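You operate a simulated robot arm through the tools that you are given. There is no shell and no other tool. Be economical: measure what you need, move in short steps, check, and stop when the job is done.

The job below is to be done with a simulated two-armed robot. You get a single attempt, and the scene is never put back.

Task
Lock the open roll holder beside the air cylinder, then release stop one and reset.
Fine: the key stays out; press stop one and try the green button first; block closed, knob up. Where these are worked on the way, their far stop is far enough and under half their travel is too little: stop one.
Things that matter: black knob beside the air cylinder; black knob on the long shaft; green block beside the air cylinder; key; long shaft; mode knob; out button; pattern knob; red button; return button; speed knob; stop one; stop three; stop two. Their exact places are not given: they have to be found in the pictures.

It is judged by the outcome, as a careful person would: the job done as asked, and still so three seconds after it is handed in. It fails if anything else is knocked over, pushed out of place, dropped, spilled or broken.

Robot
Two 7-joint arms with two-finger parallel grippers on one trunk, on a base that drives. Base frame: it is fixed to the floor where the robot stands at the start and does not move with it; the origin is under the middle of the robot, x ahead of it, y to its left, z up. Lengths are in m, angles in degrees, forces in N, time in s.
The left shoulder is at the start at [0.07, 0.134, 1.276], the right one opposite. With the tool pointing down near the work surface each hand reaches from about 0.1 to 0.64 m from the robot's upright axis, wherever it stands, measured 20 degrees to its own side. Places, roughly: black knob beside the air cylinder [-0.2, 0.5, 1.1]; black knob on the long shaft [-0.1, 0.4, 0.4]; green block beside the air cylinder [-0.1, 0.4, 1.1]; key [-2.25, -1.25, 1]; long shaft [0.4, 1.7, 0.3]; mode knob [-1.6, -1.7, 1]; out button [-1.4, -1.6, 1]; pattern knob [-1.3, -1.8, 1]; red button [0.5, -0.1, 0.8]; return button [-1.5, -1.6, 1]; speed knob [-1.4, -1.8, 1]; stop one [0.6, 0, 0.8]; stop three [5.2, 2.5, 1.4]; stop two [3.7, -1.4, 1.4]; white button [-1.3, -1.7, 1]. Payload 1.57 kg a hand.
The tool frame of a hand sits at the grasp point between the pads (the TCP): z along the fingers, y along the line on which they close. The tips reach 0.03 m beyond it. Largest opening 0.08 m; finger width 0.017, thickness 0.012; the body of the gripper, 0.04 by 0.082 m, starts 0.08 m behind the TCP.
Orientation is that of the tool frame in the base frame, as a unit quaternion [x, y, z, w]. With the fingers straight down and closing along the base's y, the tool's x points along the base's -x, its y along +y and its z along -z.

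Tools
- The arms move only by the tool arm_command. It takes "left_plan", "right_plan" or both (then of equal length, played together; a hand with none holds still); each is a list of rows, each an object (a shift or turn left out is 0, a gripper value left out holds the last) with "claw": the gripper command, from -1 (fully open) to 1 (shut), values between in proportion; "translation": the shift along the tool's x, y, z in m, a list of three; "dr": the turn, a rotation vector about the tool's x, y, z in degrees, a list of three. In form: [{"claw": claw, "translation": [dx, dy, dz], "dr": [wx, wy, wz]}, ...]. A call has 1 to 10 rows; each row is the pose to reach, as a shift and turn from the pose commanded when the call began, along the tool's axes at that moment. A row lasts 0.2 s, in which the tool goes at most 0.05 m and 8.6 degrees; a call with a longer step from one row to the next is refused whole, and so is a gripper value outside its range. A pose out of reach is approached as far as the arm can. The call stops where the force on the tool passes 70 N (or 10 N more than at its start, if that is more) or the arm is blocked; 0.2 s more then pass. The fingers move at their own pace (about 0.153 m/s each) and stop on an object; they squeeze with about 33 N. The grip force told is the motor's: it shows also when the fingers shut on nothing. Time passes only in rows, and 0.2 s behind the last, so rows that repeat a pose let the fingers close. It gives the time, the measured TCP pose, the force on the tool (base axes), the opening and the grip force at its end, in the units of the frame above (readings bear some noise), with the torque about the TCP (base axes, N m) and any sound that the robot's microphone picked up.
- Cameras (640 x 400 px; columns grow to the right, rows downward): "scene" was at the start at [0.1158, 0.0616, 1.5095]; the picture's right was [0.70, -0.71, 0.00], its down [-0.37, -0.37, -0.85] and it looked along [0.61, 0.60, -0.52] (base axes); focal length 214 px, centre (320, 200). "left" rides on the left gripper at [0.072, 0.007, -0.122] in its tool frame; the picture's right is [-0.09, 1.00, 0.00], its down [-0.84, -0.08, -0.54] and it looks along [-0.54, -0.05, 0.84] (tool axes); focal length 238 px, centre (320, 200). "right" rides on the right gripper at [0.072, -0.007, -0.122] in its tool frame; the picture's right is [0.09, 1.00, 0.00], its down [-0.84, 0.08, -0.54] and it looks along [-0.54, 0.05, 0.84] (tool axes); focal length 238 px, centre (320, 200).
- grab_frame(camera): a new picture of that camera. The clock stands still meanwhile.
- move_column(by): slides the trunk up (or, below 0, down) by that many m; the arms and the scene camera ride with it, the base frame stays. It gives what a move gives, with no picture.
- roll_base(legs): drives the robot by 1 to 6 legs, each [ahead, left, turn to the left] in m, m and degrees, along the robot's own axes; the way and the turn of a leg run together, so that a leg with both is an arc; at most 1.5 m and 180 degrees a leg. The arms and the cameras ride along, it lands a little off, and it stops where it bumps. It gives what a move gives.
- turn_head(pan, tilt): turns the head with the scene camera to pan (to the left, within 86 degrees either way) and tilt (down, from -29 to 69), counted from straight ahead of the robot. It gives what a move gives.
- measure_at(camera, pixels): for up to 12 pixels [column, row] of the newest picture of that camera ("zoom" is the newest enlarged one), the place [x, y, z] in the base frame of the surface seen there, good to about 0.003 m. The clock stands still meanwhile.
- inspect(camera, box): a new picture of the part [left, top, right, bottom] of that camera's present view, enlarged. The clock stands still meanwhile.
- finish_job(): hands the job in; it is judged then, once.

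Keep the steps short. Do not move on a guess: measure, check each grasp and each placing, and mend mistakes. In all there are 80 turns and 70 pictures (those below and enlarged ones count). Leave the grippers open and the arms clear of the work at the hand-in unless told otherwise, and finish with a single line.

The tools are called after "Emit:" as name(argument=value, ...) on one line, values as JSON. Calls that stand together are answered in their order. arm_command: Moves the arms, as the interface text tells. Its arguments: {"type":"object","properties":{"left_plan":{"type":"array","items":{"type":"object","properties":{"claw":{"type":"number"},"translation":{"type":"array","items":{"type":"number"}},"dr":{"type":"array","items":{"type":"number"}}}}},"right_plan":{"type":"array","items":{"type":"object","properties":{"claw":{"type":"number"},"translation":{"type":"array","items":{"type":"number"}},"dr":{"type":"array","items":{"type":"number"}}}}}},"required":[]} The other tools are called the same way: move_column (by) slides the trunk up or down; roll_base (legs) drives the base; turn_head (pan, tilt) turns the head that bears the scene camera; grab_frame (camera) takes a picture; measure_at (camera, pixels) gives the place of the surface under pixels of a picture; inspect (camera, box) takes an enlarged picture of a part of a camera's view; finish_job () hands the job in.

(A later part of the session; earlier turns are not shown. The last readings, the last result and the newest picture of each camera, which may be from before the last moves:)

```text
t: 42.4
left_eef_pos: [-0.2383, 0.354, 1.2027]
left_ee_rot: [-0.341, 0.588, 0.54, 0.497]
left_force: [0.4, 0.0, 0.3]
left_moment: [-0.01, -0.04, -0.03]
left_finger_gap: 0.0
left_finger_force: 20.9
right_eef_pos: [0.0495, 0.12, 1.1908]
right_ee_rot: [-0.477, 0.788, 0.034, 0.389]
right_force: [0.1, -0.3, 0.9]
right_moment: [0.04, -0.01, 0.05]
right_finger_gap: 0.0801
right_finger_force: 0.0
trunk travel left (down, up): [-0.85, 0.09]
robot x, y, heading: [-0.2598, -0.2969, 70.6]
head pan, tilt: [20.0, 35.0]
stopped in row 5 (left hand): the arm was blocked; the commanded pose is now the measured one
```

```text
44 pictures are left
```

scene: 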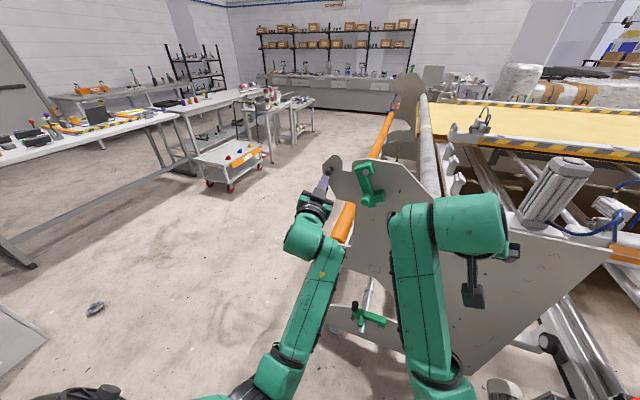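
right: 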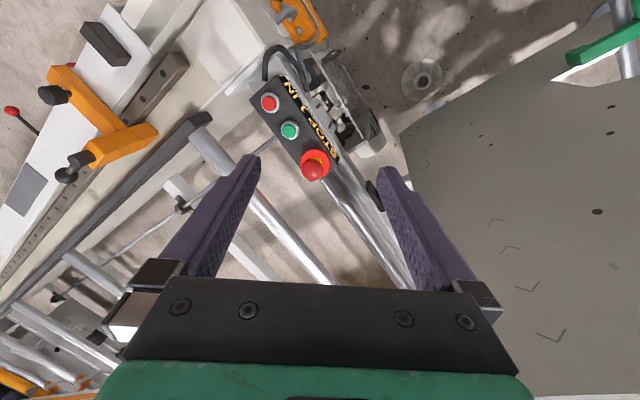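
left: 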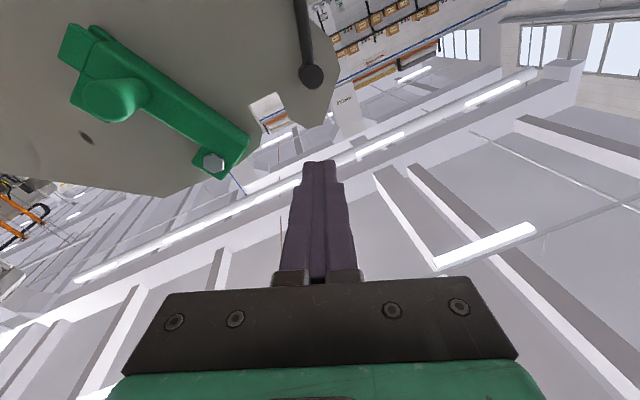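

The arm gets blocked when working toward the robot's middle. I shift the robot 0.15 m to the right so that the holder lies on the left arm's own side.

Emit:
arm_command(left_plan=[{"translation": [0, 0.03, -0.03]}, {"translation": [0, 0.06, -0.06]}])

Emit:
roll_base(legs=[[0, -0.15, 0]])

```text
t: 43.0
left_eef_pos: [-0.3096, 0.3056, 1.2167]
left_ee_rot: [-0.341, 0.588, 0.539, 0.498]
left_force: [0.6, 1.5, -0.1]
left_moment: [-0.04, 0.04, -0.05]
left_finger_gap: 0.0001
left_finger_force: 21.4
right_eef_pos: [0.0477, 0.1192, 1.1923]
right_ee_rot: [-0.478, 0.787, 0.035, 0.388]
right_force: [0.0, 0.4, -0.2]
right_moment: [0.01, -0.01, -0.03]
right_finger_gap: 0.0801
right_finger_force: 0.1
trunk travel left (down, up): [-0.85, 0.09]
robot x, y, heading: [-0.2587, -0.2942, 70.5]
head pan, tilt: [20.0, 35.0]
```

```text
t: 44.1
left_eef_pos: [-0.2467, 0.2806, 1.217]
left_ee_rot: [-0.344, 0.587, 0.543, 0.492]
left_force: [1.1, -0.2, 0.5]
left_moment: [0.0, 0.0, 0.07]
left_finger_gap: 0.0
left_finger_force: 21.8
right_eef_pos: [0.112, 0.0991, 1.1887]
right_ee_rot: [-0.482, 0.786, 0.037, 0.386]
right_force: [1.0, -0.4, -0.4]
right_moment: [0.02, 0.03, 0.01]
right_finger_gap: 0.0799
right_finger_force: 0.0
trunk travel left (down, up): [-0.85, 0.09]
robot x, y, heading: [-0.2003, -0.3175, 71.4]
head pan, tilt: [20.0, 35.0]
stopped in leg 1: the robot was blocked; the commanded pose is now the measured one
```

It was blocked on the right. I back off left slightly and look to the right to see what was touched.

Emit:
roll_base(legs=[[0, 0.03, 0]])

Emit:
turn_head(pan=-75, tilt=45)

Emit:
grab_frame(camera="scene")

```text
t: 44.9
left_eef_pos: [-0.2773, 0.2892, 1.2175]
left_ee_rot: [-0.343, 0.586, 0.544, 0.492]
left_force: [0.5, 0.0, -0.2]
left_moment: [0.01, -0.01, 0.01]
left_finger_gap: 0.0
left_finger_force: 21.9
right_eef_pos: [0.0815, 0.1069, 1.1903]
right_ee_rot: [-0.483, 0.786, 0.039, 0.385]
right_force: [0.6, -0.6, -0.6]
right_moment: [0.02, 0.02, 0.04]
right_finger_gap: 0.0801
right_finger_force: 0.0
trunk travel left (down, up): [-0.85, 0.09]
robot x, y, heading: [-0.2278, -0.3092, 71.0]
head pan, tilt: [20.0, 35.0]
```

```text
t: 46.6
left_eef_pos: [-0.2824, 0.2916, 1.2147]
left_ee_rot: [-0.345, 0.586, 0.543, 0.494]
left_force: [0.5, -0.4, 0.2]
left_moment: [-0.01, 0.0, -0.01]
left_finger_gap: 0.0003
left_finger_force: 21.0
right_eef_pos: [0.0777, 0.1094, 1.1927]
right_ee_rot: [-0.483, 0.784, 0.038, 0.388]
right_force: [0.0, -0.2, 0.3]
right_moment: [-0.02, 0.01, -0.01]
right_finger_gap: 0.08
right_finger_force: 0.0
trunk travel left (down, up): [-0.85, 0.09]
robot x, y, heading: [-0.2263, -0.3122, 71.3]
head pan, tilt: [-75.0, 45.0]
```

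```text
43 pictures are left
```

scene: 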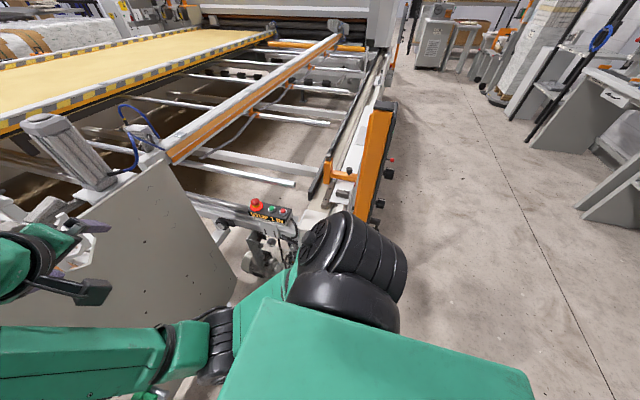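

Emit:
measure_at(camera="scene", pixels=[[380, 115], [368, 200], [375, 212], [345, 180], [388, 170], [350, 260], [400, 250], [255, 205], [335, 200], [385, 190]])

Emit:
inspect(camera="scene", box=[230, 90, 430, 250])

```text
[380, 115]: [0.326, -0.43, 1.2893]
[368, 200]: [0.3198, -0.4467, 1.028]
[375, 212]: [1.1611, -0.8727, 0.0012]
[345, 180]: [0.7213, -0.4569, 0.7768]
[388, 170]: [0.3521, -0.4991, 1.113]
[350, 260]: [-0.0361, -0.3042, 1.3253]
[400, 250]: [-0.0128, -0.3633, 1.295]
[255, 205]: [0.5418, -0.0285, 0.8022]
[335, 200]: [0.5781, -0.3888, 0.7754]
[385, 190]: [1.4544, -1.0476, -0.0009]
```

```text
2.50 times, centred on (330, 170) of scene
```

zoom: 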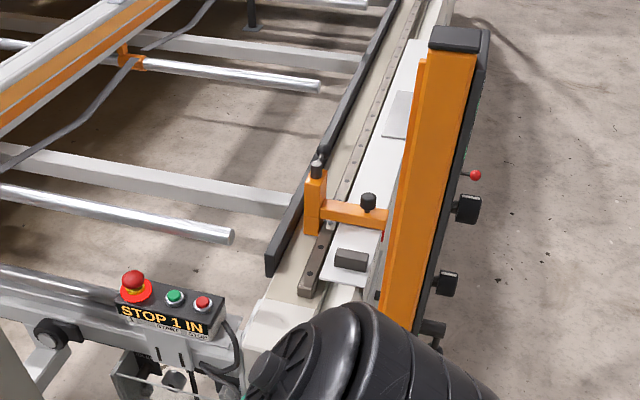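

The post stands upright and untouched; the display still says STOP 1 IN. Instead of shifting, I turn right 20°, which puts the holder on the left arm's side.

Emit:
roll_base(legs=[[0, 0, -20]])

Emit:
turn_head(pan=35, tilt=33)

```text
t: 48.1
left_eef_pos: [-0.1084, 0.2878, 1.2144]
left_ee_rot: [-0.248, 0.633, 0.456, 0.574]
left_force: [1.2, -0.2, 1.1]
left_moment: [-0.09, -0.02, -0.01]
left_finger_gap: 0.0
left_finger_force: 21.4
right_eef_pos: [0.1762, -0.0003, 1.1901]
right_ee_rot: [-0.351, 0.851, -0.028, 0.388]
right_force: [-0.3, 0.4, 1.0]
right_moment: [0.02, -0.04, -0.03]
right_finger_gap: 0.0799
right_finger_force: 0.1
trunk travel left (down, up): [-0.85, 0.09]
robot x, y, heading: [-0.244, -0.3053, 53.0]
head pan, tilt: [-75.0, 45.0]
```

```text
t: 50.0
left_eef_pos: [-0.1068, 0.285, 1.2158]
left_ee_rot: [-0.248, 0.633, 0.458, 0.573]
left_force: [0.0, -0.2, -0.1]
left_moment: [0.0, -0.01, 0.01]
left_finger_gap: 0.0
left_finger_force: 21.4
right_eef_pos: [0.1765, -0.0018, 1.1911]
right_ee_rot: [-0.352, 0.851, -0.026, 0.388]
right_force: [0.8, 0.0, 0.8]
right_moment: [0.01, 0.01, -0.02]
right_finger_gap: 0.0797
right_finger_force: 0.0
trunk travel left (down, up): [-0.85, 0.09]
robot x, y, heading: [-0.245, -0.3051, 52.8]
head pan, tilt: [35.0, 33.0]
```

Now I square the left tool to the plate and bring it down beside the handle, still in front of it.

Emit:
arm_command(left_plan=[{"translation": [0.02, -0.008, 0.007], "dr": [-2.3, 1.4, -4.1]}, {"translation": [0.04, -0.016, 0.014], "dr": [-4.6, 2.8, -8.2]}, {"translation": [0.06, -0.024, 0.021], "dr": [-6.9, 4.2, -12.4]}, {"translation": [0.08, -0.031, 0.028], "dr": [-9.1, 5.6, -16.5]}, {"translation": [0.0934, -0.0355, 0.0323], "dr": [-9.1, 5.6, -16.5]}])

Emit:
grab_frame(camera="scene")

Emit:
grab_frame(camera="left")

```text
t: 50.9
left_eef_pos: [-0.1147, 0.3245, 1.148]
left_ee_rot: [-0.322, 0.609, 0.476, 0.548]
left_force: [-0.3, -0.5, 0.0]
left_moment: [-0.01, -0.01, -0.03]
left_finger_gap: 0.0
left_finger_force: 21.6
right_eef_pos: [0.1773, -0.0006, 1.1909]
right_ee_rot: [-0.352, 0.852, -0.027, 0.388]
right_force: [0.3, 0.2, 0.3]
right_moment: [0.0, -0.04, -0.01]
right_finger_gap: 0.08
right_finger_force: 0.0
trunk travel left (down, up): [-0.85, 0.09]
robot x, y, heading: [-0.2435, -0.3022, 53.1]
head pan, tilt: [35.0, 33.0]
stopped in row 4 (left hand): the arm was blocked; the commanded pose is now the measured one
```

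```text
41 pictures are left
```

scene: 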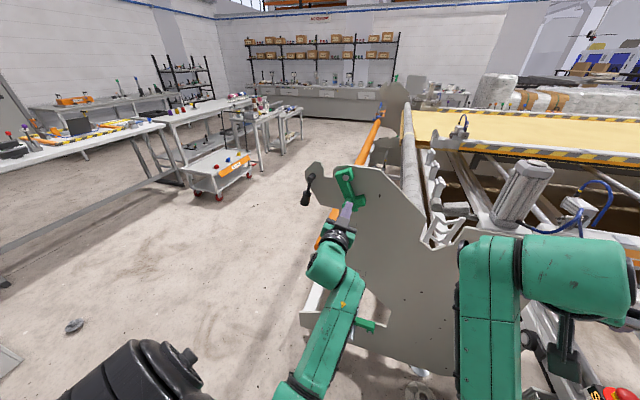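

```text
40 pictures are left
```

left: 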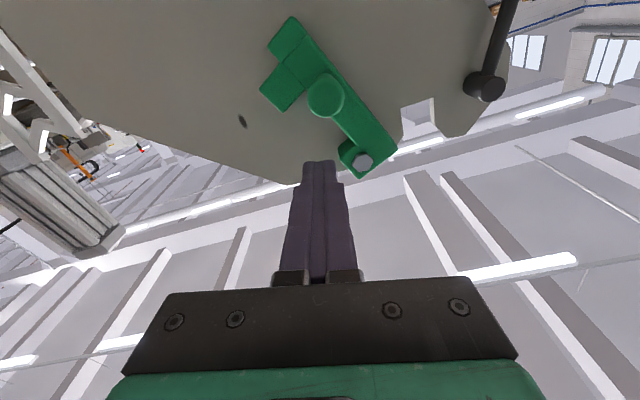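

The arm hits an internal limit low down. I lower the trunk 0.10 m so the hand works higher relative to the shoulder.

Emit:
move_column(by=-0.1)

Emit:
arm_command(left_plan=[{"translation": [-0.02, -0.01, 0]}, {"translation": [-0.04, -0.02, 0]}, {"translation": [-0.06, -0.03, 0]}, {"translation": [-0.07, -0.035, 0]}])

```text
t: 52.2
left_eef_pos: [-0.1144, 0.323, 1.049]
left_ee_rot: [-0.321, 0.609, 0.476, 0.548]
left_force: [0.1, 0.8, 1.0]
left_moment: [0.02, 0.03, -0.01]
left_finger_gap: 0.0
left_finger_force: 21.3
right_eef_pos: [0.1773, -0.0026, 1.0909]
right_ee_rot: [-0.351, 0.852, -0.026, 0.388]
right_force: [0.3, 0.6, -0.8]
right_moment: [0.0, 0.02, 0.04]
right_finger_gap: 0.0799
right_finger_force: 0.0
trunk travel left (down, up): [-0.75, 0.19]
robot x, y, heading: [-0.2444, -0.3008, 53.2]
head pan, tilt: [35.0, 33.0]
```

```text
t: 53.4
left_eef_pos: [-0.0892, 0.3147, 1.1059]
left_ee_rot: [-0.282, 0.619, 0.522, 0.514]
left_force: [-0.5, 0.1, 0.0]
left_moment: [-0.04, -0.02, -0.03]
left_finger_gap: 0.0
left_finger_force: 20.5
right_eef_pos: [0.1774, -0.0022, 1.0908]
right_ee_rot: [-0.351, 0.852, -0.026, 0.389]
right_force: [0.0, -0.3, 0.0]
right_moment: [-0.04, -0.02, 0.05]
right_finger_gap: 0.0799
right_finger_force: 0.2
trunk travel left (down, up): [-0.75, 0.19]
robot x, y, heading: [-0.2464, -0.3087, 53.0]
head pan, tilt: [35.0, 33.0]
stopped in row 4 (left hand): the arm was blocked; the commanded pose is now the measured one
```

The tool is already right of the handle (tip u≈-0.19, z≈1.108) and square to the plate. I roll it further clockwise, away from the wrist limit; roll doesn't matter for pushing.

Emit:
arm_command(left_plan=[{"dr": [0, 0, 8]}, {"dr": [0, 0, 16]}, {"dr": [0, 0, 24]}, {"dr": [0, 0, 32]}, {"dr": [0, 0, 40]}])

Emit:
grab_frame(camera="left")

Emit:
inspect(camera="scene", box=[270, 130, 430, 230])

```text
t: 54.5
left_eef_pos: [-0.0885, 0.3149, 1.1041]
left_ee_rot: [-0.054, 0.678, 0.666, 0.306]
left_force: [-0.1, 0.2, -0.1]
left_moment: [0.02, 0.01, 0.02]
left_finger_gap: 0.0002
left_finger_force: 20.8
right_eef_pos: [0.1773, -0.0011, 1.0906]
right_ee_rot: [-0.352, 0.851, -0.026, 0.389]
right_force: [-0.4, -0.6, -0.7]
right_moment: [0.04, -0.01, 0.01]
right_finger_gap: 0.0799
right_finger_force: 0.1
trunk travel left (down, up): [-0.75, 0.19]
robot x, y, heading: [-0.2426, -0.3051, 53.1]
head pan, tilt: [35.0, 33.0]
```

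```text
39 pictures are left
```

left: 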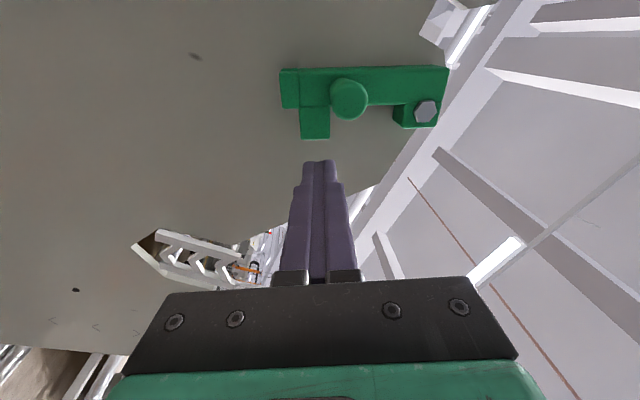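

```text
4.00 times, centred on (350, 180) of scene
```

zoom: 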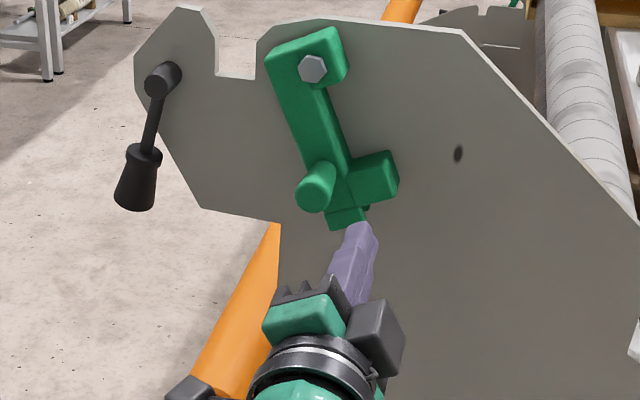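

Now the roll worked. I measure the handle and bolt with the hand camera for precise relative position.

Emit:
measure_at(camera="left", pixels=[[348, 98], [340, 98], [358, 98], [348, 90], [348, 108], [426, 111], [320, 125], [288, 100], [390, 85], [320, 165]])

```text
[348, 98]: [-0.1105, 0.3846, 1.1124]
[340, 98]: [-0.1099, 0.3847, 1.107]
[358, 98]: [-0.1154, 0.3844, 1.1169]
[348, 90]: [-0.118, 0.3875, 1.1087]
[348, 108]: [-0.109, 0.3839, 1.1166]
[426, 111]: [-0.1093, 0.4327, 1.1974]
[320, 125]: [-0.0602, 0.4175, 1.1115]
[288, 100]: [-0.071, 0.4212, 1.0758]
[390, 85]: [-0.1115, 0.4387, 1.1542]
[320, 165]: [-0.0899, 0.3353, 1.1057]
```

Handle axis (u -0.236, z 1.113), pivot (u -0.251, z 1.197), r 0.085. I insert the closed fingers to the right of the handle and push it along its arc for the first 40°.

Emit:
arm_command(left_plan=[{"translation": [-0.006, 0.011, 0.031]}, {"translation": [-0.005, 0.009, 0.06]}, {"translation": [0.0153, 0.0167, 0.0597]}, {"translation": [0.0304, 0.0189, 0.0593]}, {"translation": [0.0451, 0.0238, 0.059]}, {"translation": [0.0585, 0.0311, 0.059]}, {"translation": [0.0706, 0.0407, 0.0592]}])

Emit:
grab_frame(camera="left")

Emit:
inspect(camera="scene", box=[270, 130, 430, 230])

```text
t: 55.9
left_eef_pos: [-0.09, 0.3769, 1.1174]
left_ee_rot: [-0.03, 0.669, 0.665, 0.331]
left_force: [50.6, -13.0, 7.5]
left_moment: [0.35, -0.03, -0.01]
left_finger_gap: 0.0
left_finger_force: 21.2
right_eef_pos: [0.1852, -0.0038, 1.0882]
right_ee_rot: [-0.348, 0.854, -0.027, 0.385]
right_force: [-1.0, 0.8, -0.4]
right_moment: [-0.07, -0.04, -0.03]
right_finger_gap: 0.0802
right_finger_force: 0.0
trunk travel left (down, up): [-0.75, 0.19]
robot x, y, heading: [-0.244, -0.3013, 52.6]
head pan, tilt: [35.0, 33.0]
stopped in row 6 (left hand): the force on the tool passed its limit at 75 N (the readings are from after the stop); the commanded pose is now the measured one
```

```text
37 pictures are left
```

left: 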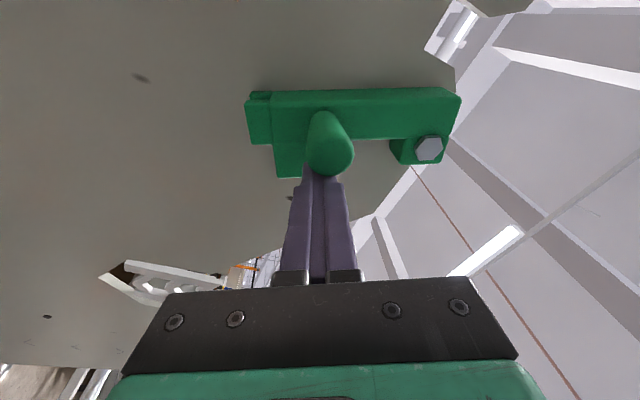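

```text
4.00 times, centred on (350, 180) of scene
```

zoom: 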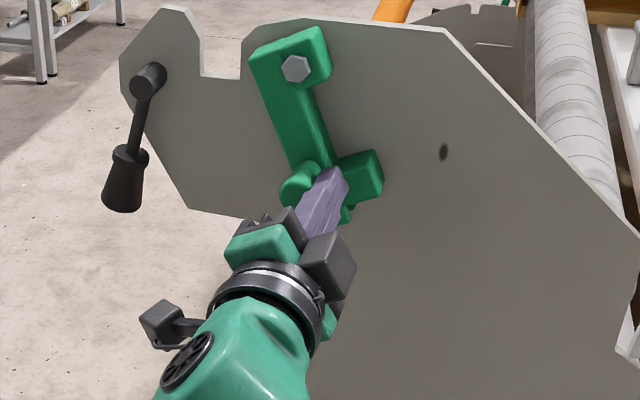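

The handle doesn't go left (52 N, no motion), so that side is its stop. Like a real roll clamp it must swing over the top, counter-clockwise. I retract and re-enter on the left of the handle.

Emit:
arm_command(left_plan=[{"translation": [-0.005, 0, -0.03]}, {"translation": [-0.005, 0, -0.07], "dr": [-1.9, 3.5, 0.4]}, {"translation": [0.03, 0.012, -0.075], "dr": [-1.9, 3.5, 0.4]}, {"translation": [0.0595, 0.0241, -0.0758], "dr": [-1.9, 3.5, 0.4]}, {"translation": [0.062, 0.0225, -0.04], "dr": [-1.9, 3.5, 0.4]}, {"translation": [0.0671, 0.0201, -0.0063], "dr": [-1.9, 3.5, 0.4]}])

Emit:
grab_frame(camera="left")

```text
t: 57.3
left_eef_pos: [-0.1722, 0.4055, 1.0983]
left_ee_rot: [-0.064, 0.671, 0.676, 0.297]
left_force: [0.4, -0.5, -0.3]
left_moment: [0.03, 0.0, -0.01]
left_finger_gap: 0.0
left_finger_force: 20.7
right_eef_pos: [0.1791, -0.001, 1.0894]
right_ee_rot: [-0.35, 0.853, -0.029, 0.387]
right_force: [-0.9, -0.4, 0.0]
right_moment: [0.01, 0.01, -0.03]
right_finger_gap: 0.08
right_finger_force: 0.3
trunk travel left (down, up): [-0.75, 0.19]
robot x, y, heading: [-0.2453, -0.3028, 52.7]
head pan, tilt: [35.0, 33.0]
```

```text
35 pictures are left
```

left: 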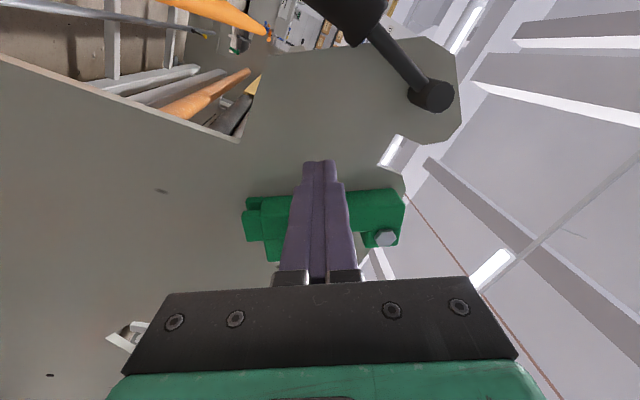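

Now on the left of the handle. I push it counter-clockwise (right, then up) for the first 60°.

Emit:
arm_command(left_plan=[{"translation": [-0.025, -0.008, 0.003]}, {"translation": [-0.0424, -0.0138, 0.0035]}, {"translation": [-0.063, -0.024, 0.0029]}, {"translation": [-0.0854, -0.0283, 0.0029]}, {"translation": [-0.1084, -0.0269, 0.0034]}, {"translation": [-0.13, -0.0197, 0.0045]}])

Emit:
inspect(camera="scene", box=[270, 130, 430, 230])

```text
t: 58.7
left_eef_pos: [-0.056, 0.3649, 1.1448]
left_ee_rot: [-0.065, 0.671, 0.677, 0.297]
left_force: [-2.5, -0.3, -0.8]
left_moment: [0.0, 0.0, 0.0]
left_finger_gap: 0.0002
left_finger_force: 21.0
right_eef_pos: [0.1768, -0.0021, 1.0898]
right_ee_rot: [-0.349, 0.852, -0.028, 0.389]
right_force: [0.3, -0.1, -0.2]
right_moment: [-0.01, 0.03, 0.02]
right_finger_gap: 0.0802
right_finger_force: 0.1
trunk travel left (down, up): [-0.75, 0.19]
robot x, y, heading: [-0.2426, -0.3045, 52.7]
head pan, tilt: [35.0, 33.0]
```

```text
4.00 times, centred on (350, 180) of scene
```

zoom: 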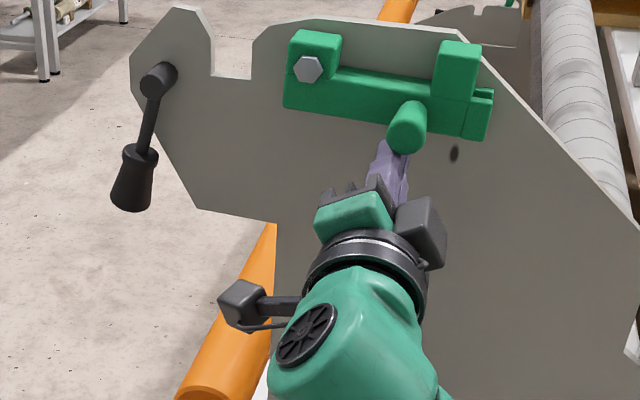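

The block swings freely this way. I continue over the top in the same arc.

Emit:
arm_command(left_plan=[{"translation": [-0.019, 0.0128, 0.0016]}, {"translation": [-0.034, 0.03, 0.0034]}, {"translation": [-0.044, 0.0505, 0.0056]}, {"translation": [-0.0483, 0.0727, 0.0078]}, {"translation": [-0.0469, 0.0955, 0.0099]}, {"translation": [-0.0396, 0.1172, 0.0118]}, {"translation": [-0.0267, 0.1361, 0.0134]}])

Emit:
inspect(camera="scene", box=[270, 130, 430, 230])

```text
t: 60.3
left_eef_pos: [-0.0976, 0.3805, 1.2789]
left_ee_rot: [-0.065, 0.67, 0.677, 0.298]
left_force: [1.4, -0.4, 0.8]
left_moment: [-0.02, 0.01, -0.03]
left_finger_gap: 0.0001
left_finger_force: 21.4
right_eef_pos: [0.1773, -0.0029, 1.0912]
right_ee_rot: [-0.349, 0.852, -0.028, 0.388]
right_force: [-0.3, 0.5, -0.1]
right_moment: [0.03, -0.01, -0.01]
right_finger_gap: 0.0802
right_finger_force: 0.0
trunk travel left (down, up): [-0.75, 0.19]
robot x, y, heading: [-0.244, -0.3048, 52.6]
head pan, tilt: [35.0, 33.0]
```

```text
4.00 times, centred on (350, 180) of scene
```

zoom: 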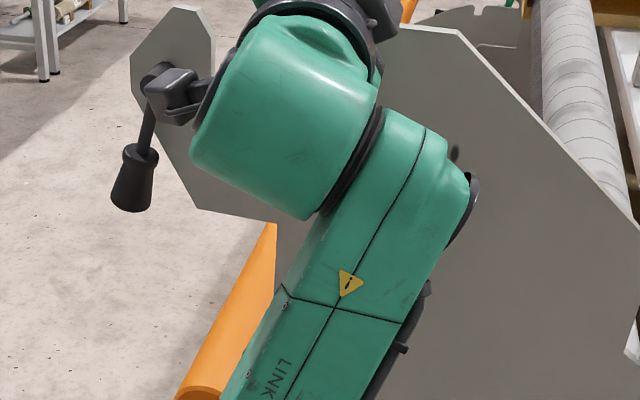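

I continue over to the left and down until it meets its stop.

Emit:
arm_command(left_plan=[{"translation": [0.0173, 0.015, 0.0011]}, {"translation": [0.0379, 0.025, 0.0017]}, {"translation": [0.0602, 0.0294, 0.0017]}, {"translation": [0.0832, 0.028, 0.0011]}, {"translation": [0.1048, 0.0206, 0.0001]}, {"translation": [0.1238, 0.0079, -0.0015]}, {"translation": [0.1388, -0.0094, -0.0034]}])

Emit:
grab_frame(camera="left")

Emit:
inspect(camera="scene", box=[270, 130, 430, 230])

```text
t: 61.8
left_eef_pos: [-0.1968, 0.4135, 1.2416]
left_ee_rot: [-0.056, 0.652, 0.691, 0.307]
left_force: [17.5, 3.8, 14.4]
left_moment: [0.1, -0.23, -0.07]
left_finger_gap: 0.0001
left_finger_force: 21.8
right_eef_pos: [0.1807, -0.0034, 1.0905]
right_ee_rot: [-0.348, 0.853, -0.027, 0.387]
right_force: [-1.0, 0.8, 0.4]
right_moment: [-0.02, -0.01, -0.03]
right_finger_gap: 0.0798
right_finger_force: 0.0
trunk travel left (down, up): [-0.75, 0.19]
robot x, y, heading: [-0.2443, -0.3027, 52.5]
head pan, tilt: [35.0, 33.0]
stopped in row 7 (left hand): the force on the tool passed its limit at 91 N (the readings are from after the stop); the commanded pose is now the measured one
```

```text
32 pictures are left
```

left: 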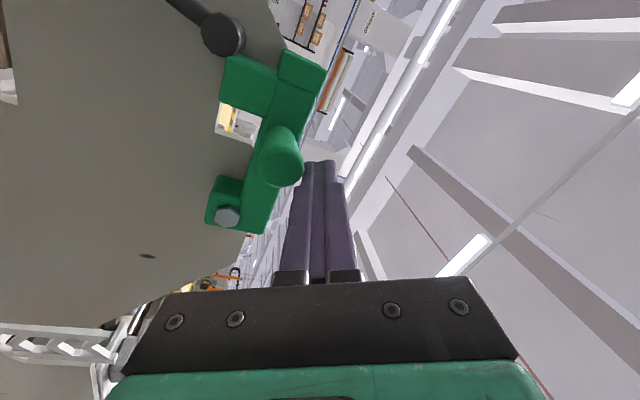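

```text
4.00 times, centred on (350, 180) of scene
```

zoom: 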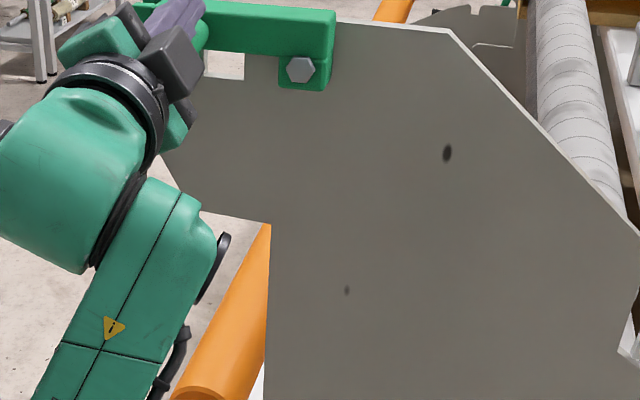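

The block is closed and horizontal at its stop. I lift off, retract and check the knob.

Emit:
arm_command(left_plan=[{"translation": [-0.012, 0.02, 0.0]}, {"translation": [-0.012, 0.02, -0.04]}, {"translation": [-0.012, 0.02, -0.08]}, {"translation": [-0.012, 0.02, -0.12]}, {"translation": [-0.05, -0.0, -0.13]}, {"translation": [-0.09, -0.02, -0.13]}, {"translation": [-0.13, -0.04, -0.13]}])

Emit:
inspect(camera="scene", box=[270, 120, 398, 200])

```text
t: 63.4
left_eef_pos: [-0.1172, 0.2447, 1.249]
left_ee_rot: [-0.06, 0.654, 0.689, 0.305]
left_force: [-0.4, -0.3, 0.8]
left_moment: [-0.01, 0.03, -0.02]
left_finger_gap: 0.0
left_finger_force: 21.2
right_eef_pos: [0.1793, -0.0039, 1.0891]
right_ee_rot: [-0.349, 0.853, -0.026, 0.387]
right_force: [-0.2, -0.3, 0.0]
right_moment: [0.01, 0.05, -0.01]
right_finger_gap: 0.0801
right_finger_force: 0.0
trunk travel left (down, up): [-0.75, 0.19]
robot x, y, heading: [-0.2442, -0.3052, 52.8]
head pan, tilt: [35.0, 33.0]
```

```text
5.00 times, centred on (334, 160) of scene
```

zoom: 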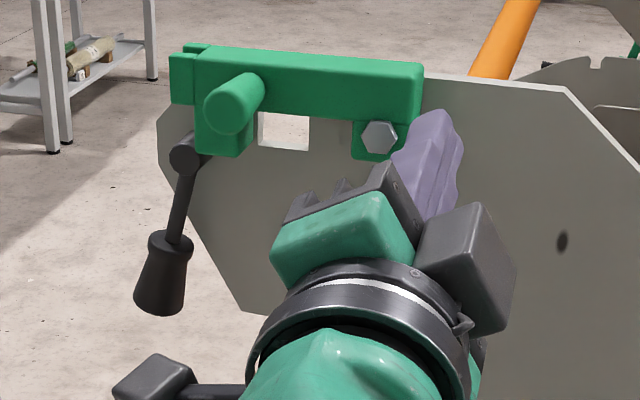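

The block stays closed. I measure the knob for its swing (it should go left and up into the block's slot).

Emit:
measure_at(camera="zoom", pixels=[[180, 160], [182, 205], [165, 260], [157, 300], [140, 295], [180, 295], [172, 235], [190, 65], [180, 85], [230, 110], [380, 140]])

```text
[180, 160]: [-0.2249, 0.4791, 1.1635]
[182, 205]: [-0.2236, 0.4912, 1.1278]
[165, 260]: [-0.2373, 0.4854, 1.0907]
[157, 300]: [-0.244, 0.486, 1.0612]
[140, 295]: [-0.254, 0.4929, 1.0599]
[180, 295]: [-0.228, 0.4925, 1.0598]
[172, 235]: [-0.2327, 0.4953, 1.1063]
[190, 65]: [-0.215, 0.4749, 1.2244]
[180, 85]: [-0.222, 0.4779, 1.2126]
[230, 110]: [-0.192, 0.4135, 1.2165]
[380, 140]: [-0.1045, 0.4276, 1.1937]
```

The knob pivot is at (u -0.375, z 1.167), with the knob about 0.09 below it. I bring the closed fingers down to the right of the knob, in front, levelling the tool.

Emit:
arm_command(left_plan=[{"translation": [0.037, -0.016, 0.011], "dr": [1.2, 0.6, 0]}, {"translation": [0.074, -0.032, 0.023], "dr": [2.4, 1.3, 0]}, {"translation": [0.11, -0.048, 0.034], "dr": [3.5, 1.9, 0]}, {"translation": [0.147, -0.064, 0.045], "dr": [4.7, 2.5, 0]}, {"translation": [0.184, -0.08, 0.057], "dr": [5.8, 3.2, 0.1]}, {"translation": [0.221, -0.0959, 0.068], "dr": [6.9, 3.8, 0.2]}])

Emit:
grab_frame(camera="left")

```text
t: 64.8
left_eef_pos: [-0.2289, 0.3845, 1.0673]
left_ee_rot: [-0.065, 0.704, 0.647, 0.285]
left_force: [0.5, 0.0, -0.1]
left_moment: [-0.02, 0.01, -0.02]
left_finger_gap: 0.0001
left_finger_force: 21.9
right_eef_pos: [0.1772, -0.0018, 1.0913]
right_ee_rot: [-0.348, 0.853, -0.028, 0.388]
right_force: [-0.3, 0.2, 0.2]
right_moment: [-0.04, 0.0, -0.03]
right_finger_gap: 0.0802
right_finger_force: 0.2
trunk travel left (down, up): [-0.75, 0.19]
robot x, y, heading: [-0.2451, -0.3014, 52.7]
head pan, tilt: [35.0, 33.0]
```

```text
29 pictures are left
```

left: 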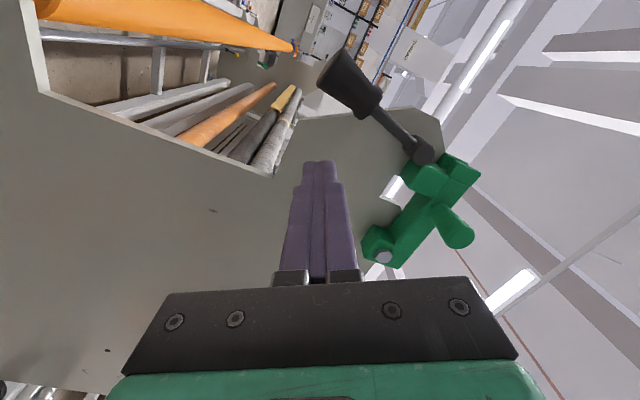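

Right beside the knob and in front of it (tip n≈0.313). I insert and push the knob clockwise (left, then up) for the first 75°.

Emit:
arm_command(left_plan=[{"translation": [-0.0053, -0.0018, 0.0399]}, {"translation": [-0.0062, -0.0022, 0.0788]}, {"translation": [0.0146, 0.0157, 0.0795]}, {"translation": [0.0348, 0.0289, 0.0801]}, {"translation": [0.0509, 0.047, 0.0807]}, {"translation": [0.0618, 0.0685, 0.0812]}, {"translation": [0.0669, 0.0922, 0.0816]}, {"translation": [0.0656, 0.1165, 0.0819]}])

Emit:
grab_frame(camera="left")

```text
t: 66.6
left_eef_pos: [-0.3097, 0.4952, 1.1382]
left_ee_rot: [-0.065, 0.705, 0.647, 0.285]
left_force: [-0.8, -1.5, -0.7]
left_moment: [-0.01, -0.01, 0.02]
left_finger_gap: 0.0002
left_finger_force: 21.5
right_eef_pos: [0.1778, -0.003, 1.0907]
right_ee_rot: [-0.349, 0.852, -0.027, 0.388]
right_force: [-0.1, -0.8, -0.5]
right_moment: [0.0, 0.02, 0.0]
right_finger_gap: 0.0797
right_finger_force: 0.1
trunk travel left (down, up): [-0.75, 0.19]
robot x, y, heading: [-0.2468, -0.3026, 52.6]
head pan, tilt: [35.0, 33.0]
```

```text
28 pictures are left
```

left: 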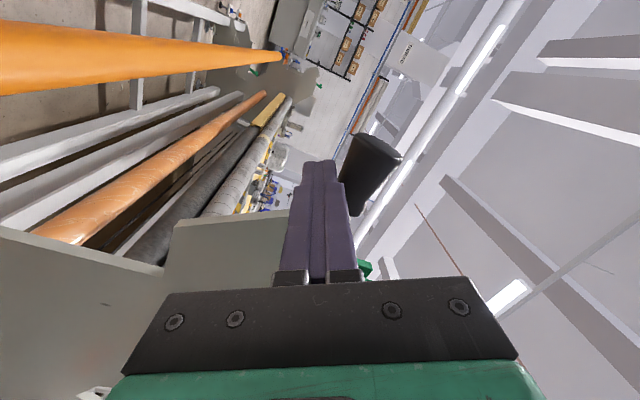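

The knob follows. I continue upward and over to vertical.

Emit:
arm_command(left_plan=[{"translation": [-0.0076, 0.0231, 0]}, {"translation": [-0.0209, 0.0434, 0]}, {"translation": [-0.0389, 0.0595, 0]}, {"translation": [-0.0605, 0.0704, 0]}, {"translation": [-0.0842, 0.0754, -0.001]}, {"translation": [-0.1084, 0.0741, -0.0015]}, {"translation": [-0.124, 0.0697, -0.002]}])

Emit:
grab_frame(camera="left")

Emit:
inspect(camera="scene", box=[270, 100, 398, 180])

```text
t: 68.2
left_eef_pos: [-0.2536, 0.4754, 1.2567]
left_ee_rot: [-0.071, 0.705, 0.647, 0.283]
left_force: [-22.1, 5.7, -3.9]
left_moment: [-0.02, 0.2, 0.62]
left_finger_gap: 0.0002
left_finger_force: 21.6
right_eef_pos: [0.1691, 0.0023, 1.0935]
right_ee_rot: [-0.351, 0.85, -0.03, 0.391]
right_force: [-0.6, -1.0, 0.5]
right_moment: [0.02, -0.01, 0.02]
right_finger_gap: 0.0802
right_finger_force: 0.0
trunk travel left (down, up): [-0.75, 0.19]
robot x, y, heading: [-0.2446, -0.304, 52.9]
head pan, tilt: [35.0, 33.0]
```

```text
27 pictures are left
```

left: 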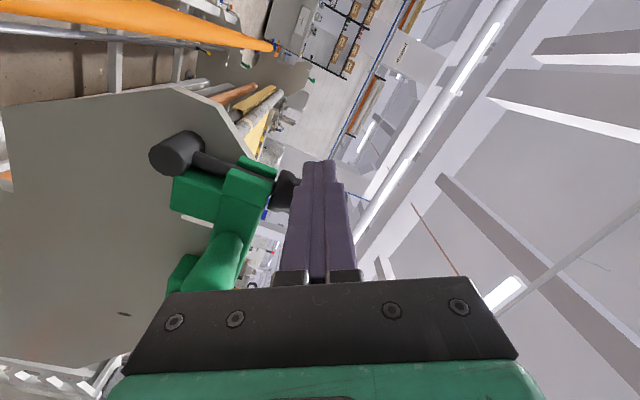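

```text
5.00 times, centred on (334, 140) of scene
```

zoom: 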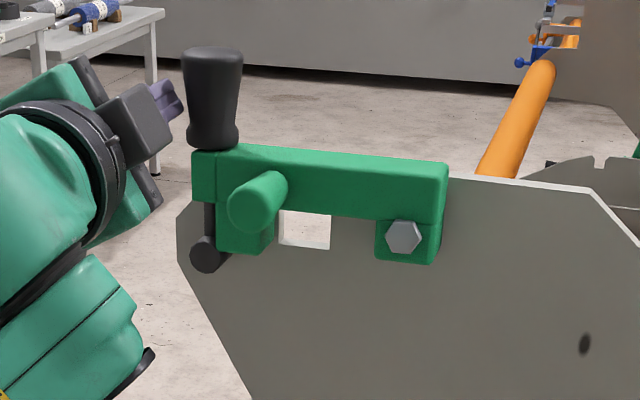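

The knob is up and locked over the block at its stop. I withdraw the left hand leftward and back.

Emit:
arm_command(left_plan=[{"translation": [0.025, 0.014, 0]}, {"translation": [0.025, 0.014, -0.04]}, {"translation": [0.025, 0.014, -0.08]}, {"translation": [0.025, 0.014, -0.12]}, {"translation": [0.025, 0.014, -0.16]}, {"translation": [0.01, 0.04, -0.18]}, {"translation": [-0.005, 0.07, -0.2]}])

Emit:
inspect(camera="scene", box=[270, 100, 398, 180])

```text
t: 69.8
left_eef_pos: [-0.3309, 0.2916, 1.324]
left_ee_rot: [-0.064, 0.704, 0.647, 0.284]
left_force: [-0.9, 0.7, 0.0]
left_moment: [0.02, -0.02, 0.0]
left_finger_gap: 0.0
left_finger_force: 21.2
right_eef_pos: [0.1783, -0.003, 1.0913]
right_ee_rot: [-0.349, 0.853, -0.027, 0.387]
right_force: [0.4, 0.6, 0.0]
right_moment: [0.04, 0.0, 0.01]
right_finger_gap: 0.0802
right_finger_force: 0.0
trunk travel left (down, up): [-0.75, 0.19]
robot x, y, heading: [-0.2473, -0.3023, 52.4]
head pan, tilt: [35.0, 33.0]
```

```text
5.00 times, centred on (334, 140) of scene
```

zoom: 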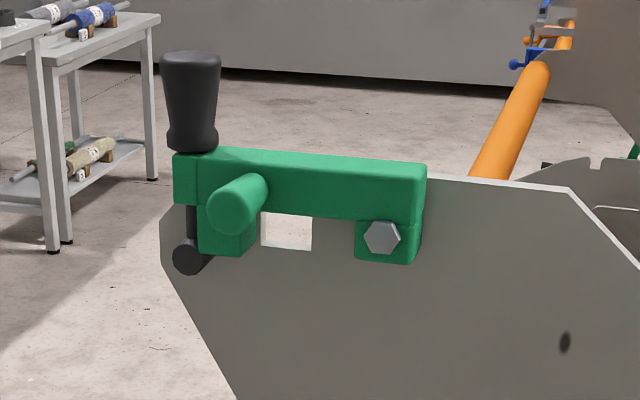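

The holder is locked. Before driving back to the button box, I check where the left arm's elbow is relative to the machine.

Emit:
turn_head(pan=25, tilt=60)

Emit:
grab_frame(camera="scene")

```text
t: 70.7
left_eef_pos: [-0.3306, 0.2907, 1.3237]
left_ee_rot: [-0.064, 0.705, 0.647, 0.284]
left_force: [0.9, 0.3, -0.9]
left_moment: [0.0, 0.03, -0.03]
left_finger_gap: 0.0
left_finger_force: 21.4
right_eef_pos: [0.1792, -0.0029, 1.0906]
right_ee_rot: [-0.349, 0.852, -0.027, 0.388]
right_force: [-0.2, -0.8, 0.3]
right_moment: [0.02, -0.02, 0.0]
right_finger_gap: 0.0799
right_finger_force: 0.0
trunk travel left (down, up): [-0.75, 0.19]
robot x, y, heading: [-0.243, -0.3081, 52.6]
head pan, tilt: [25.0, 60.0]
```

```text
24 pictures are left
```

scene: 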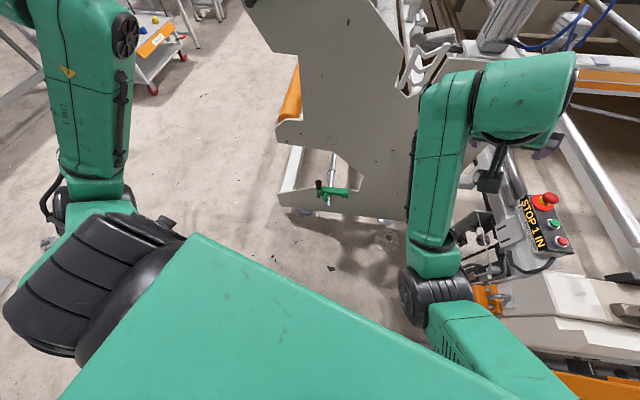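

Emit:
measure_at(camera="scene", pixels=[[95, 190], [70, 215], [90, 120], [100, 20], [435, 290], [440, 130], [520, 90], [548, 198], [487, 180], [400, 240]])

```text
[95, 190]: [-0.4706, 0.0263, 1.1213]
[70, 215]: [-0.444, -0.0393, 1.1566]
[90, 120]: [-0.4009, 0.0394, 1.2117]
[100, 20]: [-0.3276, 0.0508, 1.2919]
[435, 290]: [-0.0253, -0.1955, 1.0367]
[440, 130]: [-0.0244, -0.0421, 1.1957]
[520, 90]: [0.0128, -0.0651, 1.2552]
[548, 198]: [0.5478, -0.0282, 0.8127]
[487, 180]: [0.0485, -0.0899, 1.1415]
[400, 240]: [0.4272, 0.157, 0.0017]
```

Before driving I look down to the right to see what blocked the base earlier.

Emit:
turn_head(pan=-60, tilt=66)

Emit:
grab_frame(camera="scene")

```text
t: 72.3
left_eef_pos: [-0.3284, 0.2913, 1.3235]
left_ee_rot: [-0.064, 0.704, 0.648, 0.284]
left_force: [-0.2, -0.6, -0.6]
left_moment: [0.02, -0.01, 0.0]
left_finger_gap: 0.0001
left_finger_force: 20.9
right_eef_pos: [0.1785, -0.0031, 1.091]
right_ee_rot: [-0.349, 0.853, -0.027, 0.388]
right_force: [-0.7, 0.1, -0.3]
right_moment: [0.01, 0.02, 0.0]
right_finger_gap: 0.0801
right_finger_force: 0.1
trunk travel left (down, up): [-0.75, 0.19]
robot x, y, heading: [-0.2428, -0.3001, 52.4]
head pan, tilt: [-60.0, 66.0]
```

```text
23 pictures are left
```

scene: 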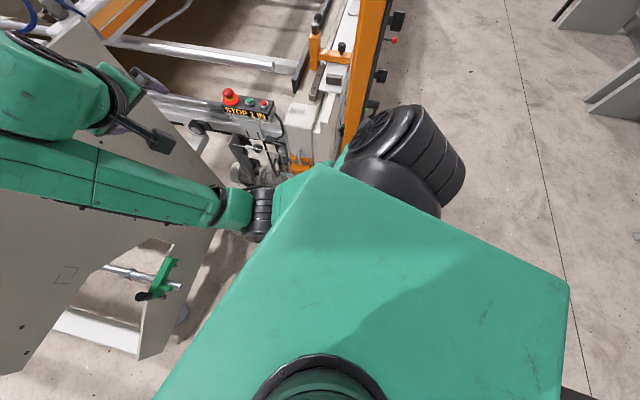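

Nothing is visible that stands in the way of the path I came by. I lift and retract the left hand a bit, then drive back the way I came and turn to heading ~35°.

Emit:
arm_command(left_plan=[{"translation": [-0.012, 0.022, -0.025]}, {"translation": [-0.024, 0.044, -0.05]}, {"translation": [-0.036, 0.066, -0.075]}, {"translation": [-0.048, 0.087, -0.09]}])

Emit:
roll_base(legs=[[0.2, 0.017, 0], [0, 0, -17.5]])

```text
t: 73.3
left_eef_pos: [-0.3599, 0.2037, 1.4233]
left_ee_rot: [-0.064, 0.704, 0.647, 0.285]
left_force: [0.3, -0.5, -0.1]
left_moment: [0.0, 0.01, 0.02]
left_finger_gap: 0.0
left_finger_force: 21.6
right_eef_pos: [0.1785, -0.0028, 1.0915]
right_ee_rot: [-0.349, 0.852, -0.027, 0.388]
right_force: [-0.2, 0.3, -0.3]
right_moment: [0.05, 0.04, 0.02]
right_finger_gap: 0.0797
right_finger_force: 0.0
trunk travel left (down, up): [-0.75, 0.19]
robot x, y, heading: [-0.2458, -0.3036, 52.4]
head pan, tilt: [-60.0, 66.0]
```

```text
t: 75.8
left_eef_pos: [-0.0938, 0.3855, 1.4223]
left_ee_rot: [0.044, 0.706, 0.596, 0.38]
left_force: [0.1, -0.9, 0.3]
left_moment: [0.02, 0.0, -0.02]
left_finger_gap: 0.0
left_finger_force: 21.4
right_eef_pos: [0.3564, 0.0246, 1.0919]
right_ee_rot: [-0.214, 0.895, -0.087, 0.38]
right_force: [0.6, 0.1, 0.8]
right_moment: [0.02, 0.02, -0.01]
right_finger_gap: 0.0801
right_finger_force: 0.0
trunk travel left (down, up): [-0.75, 0.19]
robot x, y, heading: [-0.1415, -0.1339, 34.8]
head pan, tilt: [-60.0, 66.0]
```

Now ahead 0.13 and right 0.10 toward the button box.

Emit:
roll_base(legs=[[0.13, -0.1, 0]])

Emit:
grab_frame(camera="right")

```text
t: 77.3
left_eef_pos: [0.1043, 0.3836, 1.4206]
left_ee_rot: [0.12, 0.697, 0.552, 0.442]
left_force: [0.7, 0.1, -0.1]
left_moment: [-0.01, -0.01, 0.0]
left_finger_gap: 0.0002
left_finger_force: 20.7
right_eef_pos: [0.466, -0.0641, 1.0895]
right_ee_rot: [-0.117, 0.914, -0.127, 0.367]
right_force: [-0.5, 0.3, 0.1]
right_moment: [-0.01, -0.01, 0.0]
right_finger_gap: 0.0799
right_finger_force: 0.2
trunk travel left (down, up): [-0.75, 0.19]
robot x, y, heading: [-0.0488, -0.1155, 22.5]
head pan, tilt: [-60.0, 66.0]
stopped in leg 1: the robot was blocked; the commanded pose is now the measured one
```

```text
22 pictures are left
```

right: 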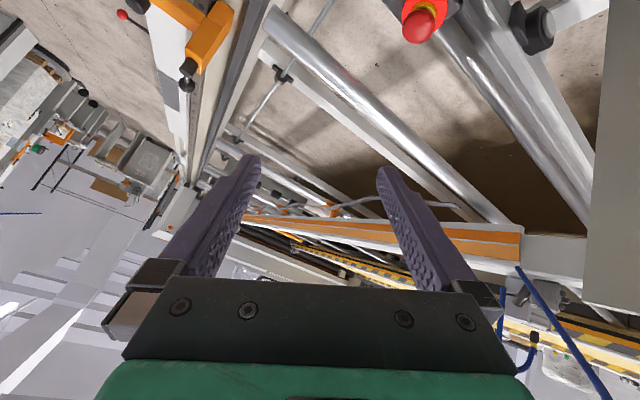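

It bumped something at the rear right and got turned. I ease off to the left, turn back, and go straight ahead instead.

Emit:
roll_base(legs=[[0.0, 0.03, 0], [0, 0, 11], [0.09, -0.01, 0]])

Emit:
turn_head(pan=-20, tilt=55)

Emit:
grab_frame(camera="scene")

```text
t: 79.6
left_eef_pos: [0.071, 0.4733, 1.4222]
left_ee_rot: [0.051, 0.705, 0.592, 0.387]
left_force: [-0.6, -0.3, 0.9]
left_moment: [-0.02, 0.0, 0.02]
left_finger_gap: 0.0003
left_finger_force: 21.4
right_eef_pos: [0.5128, 0.1009, 1.092]
right_ee_rot: [-0.204, 0.898, -0.09, 0.379]
right_force: [-0.3, 0.3, 0.2]
right_moment: [0.0, 0.0, 0.01]
right_finger_gap: 0.0797
right_finger_force: 0.0
trunk travel left (down, up): [-0.75, 0.19]
robot x, y, heading: [0.0213, -0.0451, 33.8]
head pan, tilt: [-60.0, 66.0]
```

```text
t: 80.7
left_eef_pos: [0.072, 0.4723, 1.4231]
left_ee_rot: [0.053, 0.705, 0.593, 0.386]
left_force: [0.0, 0.4, 0.2]
left_moment: [0.01, 0.01, 0.04]
left_finger_gap: 0.0
left_finger_force: 21.6
right_eef_pos: [0.5154, 0.1016, 1.0918]
right_ee_rot: [-0.204, 0.898, -0.09, 0.379]
right_force: [1.1, -0.2, -0.2]
right_moment: [0.01, 0.01, 0.01]
right_finger_gap: 0.0803
right_finger_force: 0.2
trunk travel left (down, up): [-0.75, 0.19]
robot x, y, heading: [0.0201, -0.0434, 33.3]
head pan, tilt: [-20.0, 55.0]
```

```text
21 pictures are left
```

scene: 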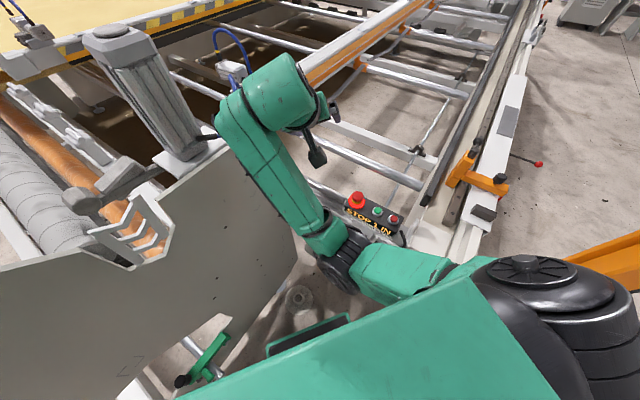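

The view is good and the display still reads STOP 1 IN. Now I bring the open right gripper over stop one while turning it to point straight down.

Emit:
arm_command(right_plan=[{"claw": -1, "translation": [0.022, -0.012, 0.024], "dr": [-3.3, 6.9, 0]}, {"translation": [0.044, -0.024, 0.048], "dr": [-6.7, 13.8, 0]}, {"translation": [0.065, -0.037, 0.073], "dr": [-10, 20.7, 0]}, {"translation": [0.087, -0.049, 0.097], "dr": [-13.3, 27.6, 0]}, {"translation": [0.109, -0.061, 0.121], "dr": [-16.7, 34.5, 0]}, {"translation": [0.1306, -0.0735, 0.1452], "dr": [-20, 41.4, 0]}])

Emit:
grab_frame(camera="right")

```text
t: 82.1
left_eef_pos: [0.0737, 0.4737, 1.422]
left_ee_rot: [0.052, 0.705, 0.592, 0.387]
left_force: [-0.5, 0.2, 0.1]
left_moment: [-0.01, 0.0, 0.04]
left_finger_gap: 0.0002
left_finger_force: 20.9
right_eef_pos: [0.5655, -0.0274, 0.9282]
right_ee_rot: [-0.217, 0.976, -0.006, 0.0]
right_force: [-0.2, -0.9, -0.6]
right_moment: [-0.01, -0.02, -0.02]
right_finger_gap: 0.08
right_finger_force: 0.0
right hand out of reach, approached as far as the arm can: row 3, 4, 5, 6
trunk travel left (down, up): [-0.75, 0.19]
robot x, y, heading: [0.0221, -0.0409, 33.6]
head pan, tilt: [-20.0, 55.0]
```

```text
20 pictures are left
```

right: 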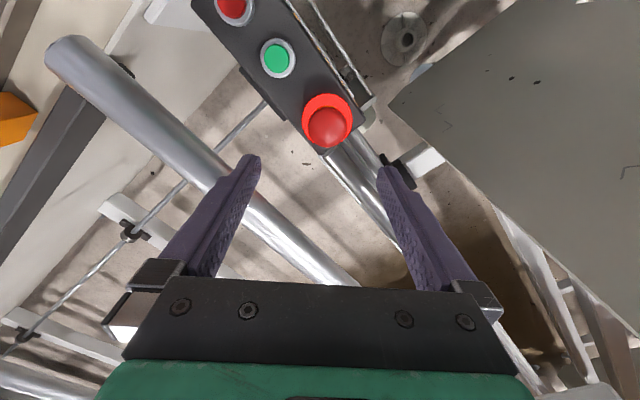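

The tool points straight down. I measure stop one at (326,127).

Emit:
measure_at(camera="right", pixels=[[327, 127], [312, 127], [342, 127], [327, 112], [327, 142], [305, 118], [275, 58], [318, 157]])

```text
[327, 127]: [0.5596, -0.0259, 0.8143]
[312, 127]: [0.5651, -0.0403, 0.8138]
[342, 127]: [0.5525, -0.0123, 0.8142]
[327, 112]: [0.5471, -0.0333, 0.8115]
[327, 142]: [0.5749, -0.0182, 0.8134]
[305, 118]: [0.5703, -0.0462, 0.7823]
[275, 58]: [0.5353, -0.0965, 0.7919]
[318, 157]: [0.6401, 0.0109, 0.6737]
```

Its centre is (0.560,-0.0265) with the top at 0.814. I descend with open fingers around the cap (tips to z≈0.788), then close.

Emit:
arm_command(right_plan=[{"translation": [0.0046, 0.003, 0.035]}, {"translation": [0.0046, 0.0035, 0.07]}, {"translation": [0.0046, 0.004, 0.095]}, {"translation": [0.0046, 0.0045, 0.11]}, {"translation": [0.0046, 0.0045, 0.11]}])

Emit:
grab_frame(camera="right")

```text
t: 83.3
left_eef_pos: [0.074, 0.4732, 1.4216]
left_ee_rot: [0.052, 0.705, 0.593, 0.386]
left_force: [-1.1, 0.7, 0.0]
left_moment: [-0.01, 0.03, 0.01]
left_finger_gap: 0.0
left_finger_force: 21.6
right_eef_pos: [0.5675, -0.0286, 0.8255]
right_ee_rot: [-0.212, 0.977, -0.008, 0.01]
right_force: [0.4, -0.3, 0.1]
right_moment: [-0.02, -0.01, 0.03]
right_finger_gap: 0.08
right_finger_force: 0.0
trunk travel left (down, up): [-0.75, 0.19]
robot x, y, heading: [0.0171, -0.0473, 33.7]
head pan, tilt: [-20.0, 55.0]
```

```text
19 pictures are left
```

right: 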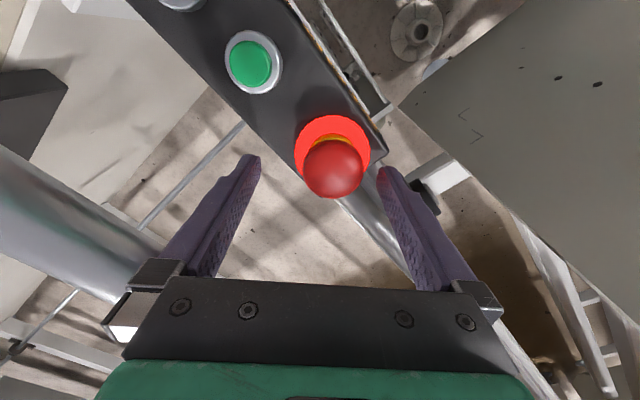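

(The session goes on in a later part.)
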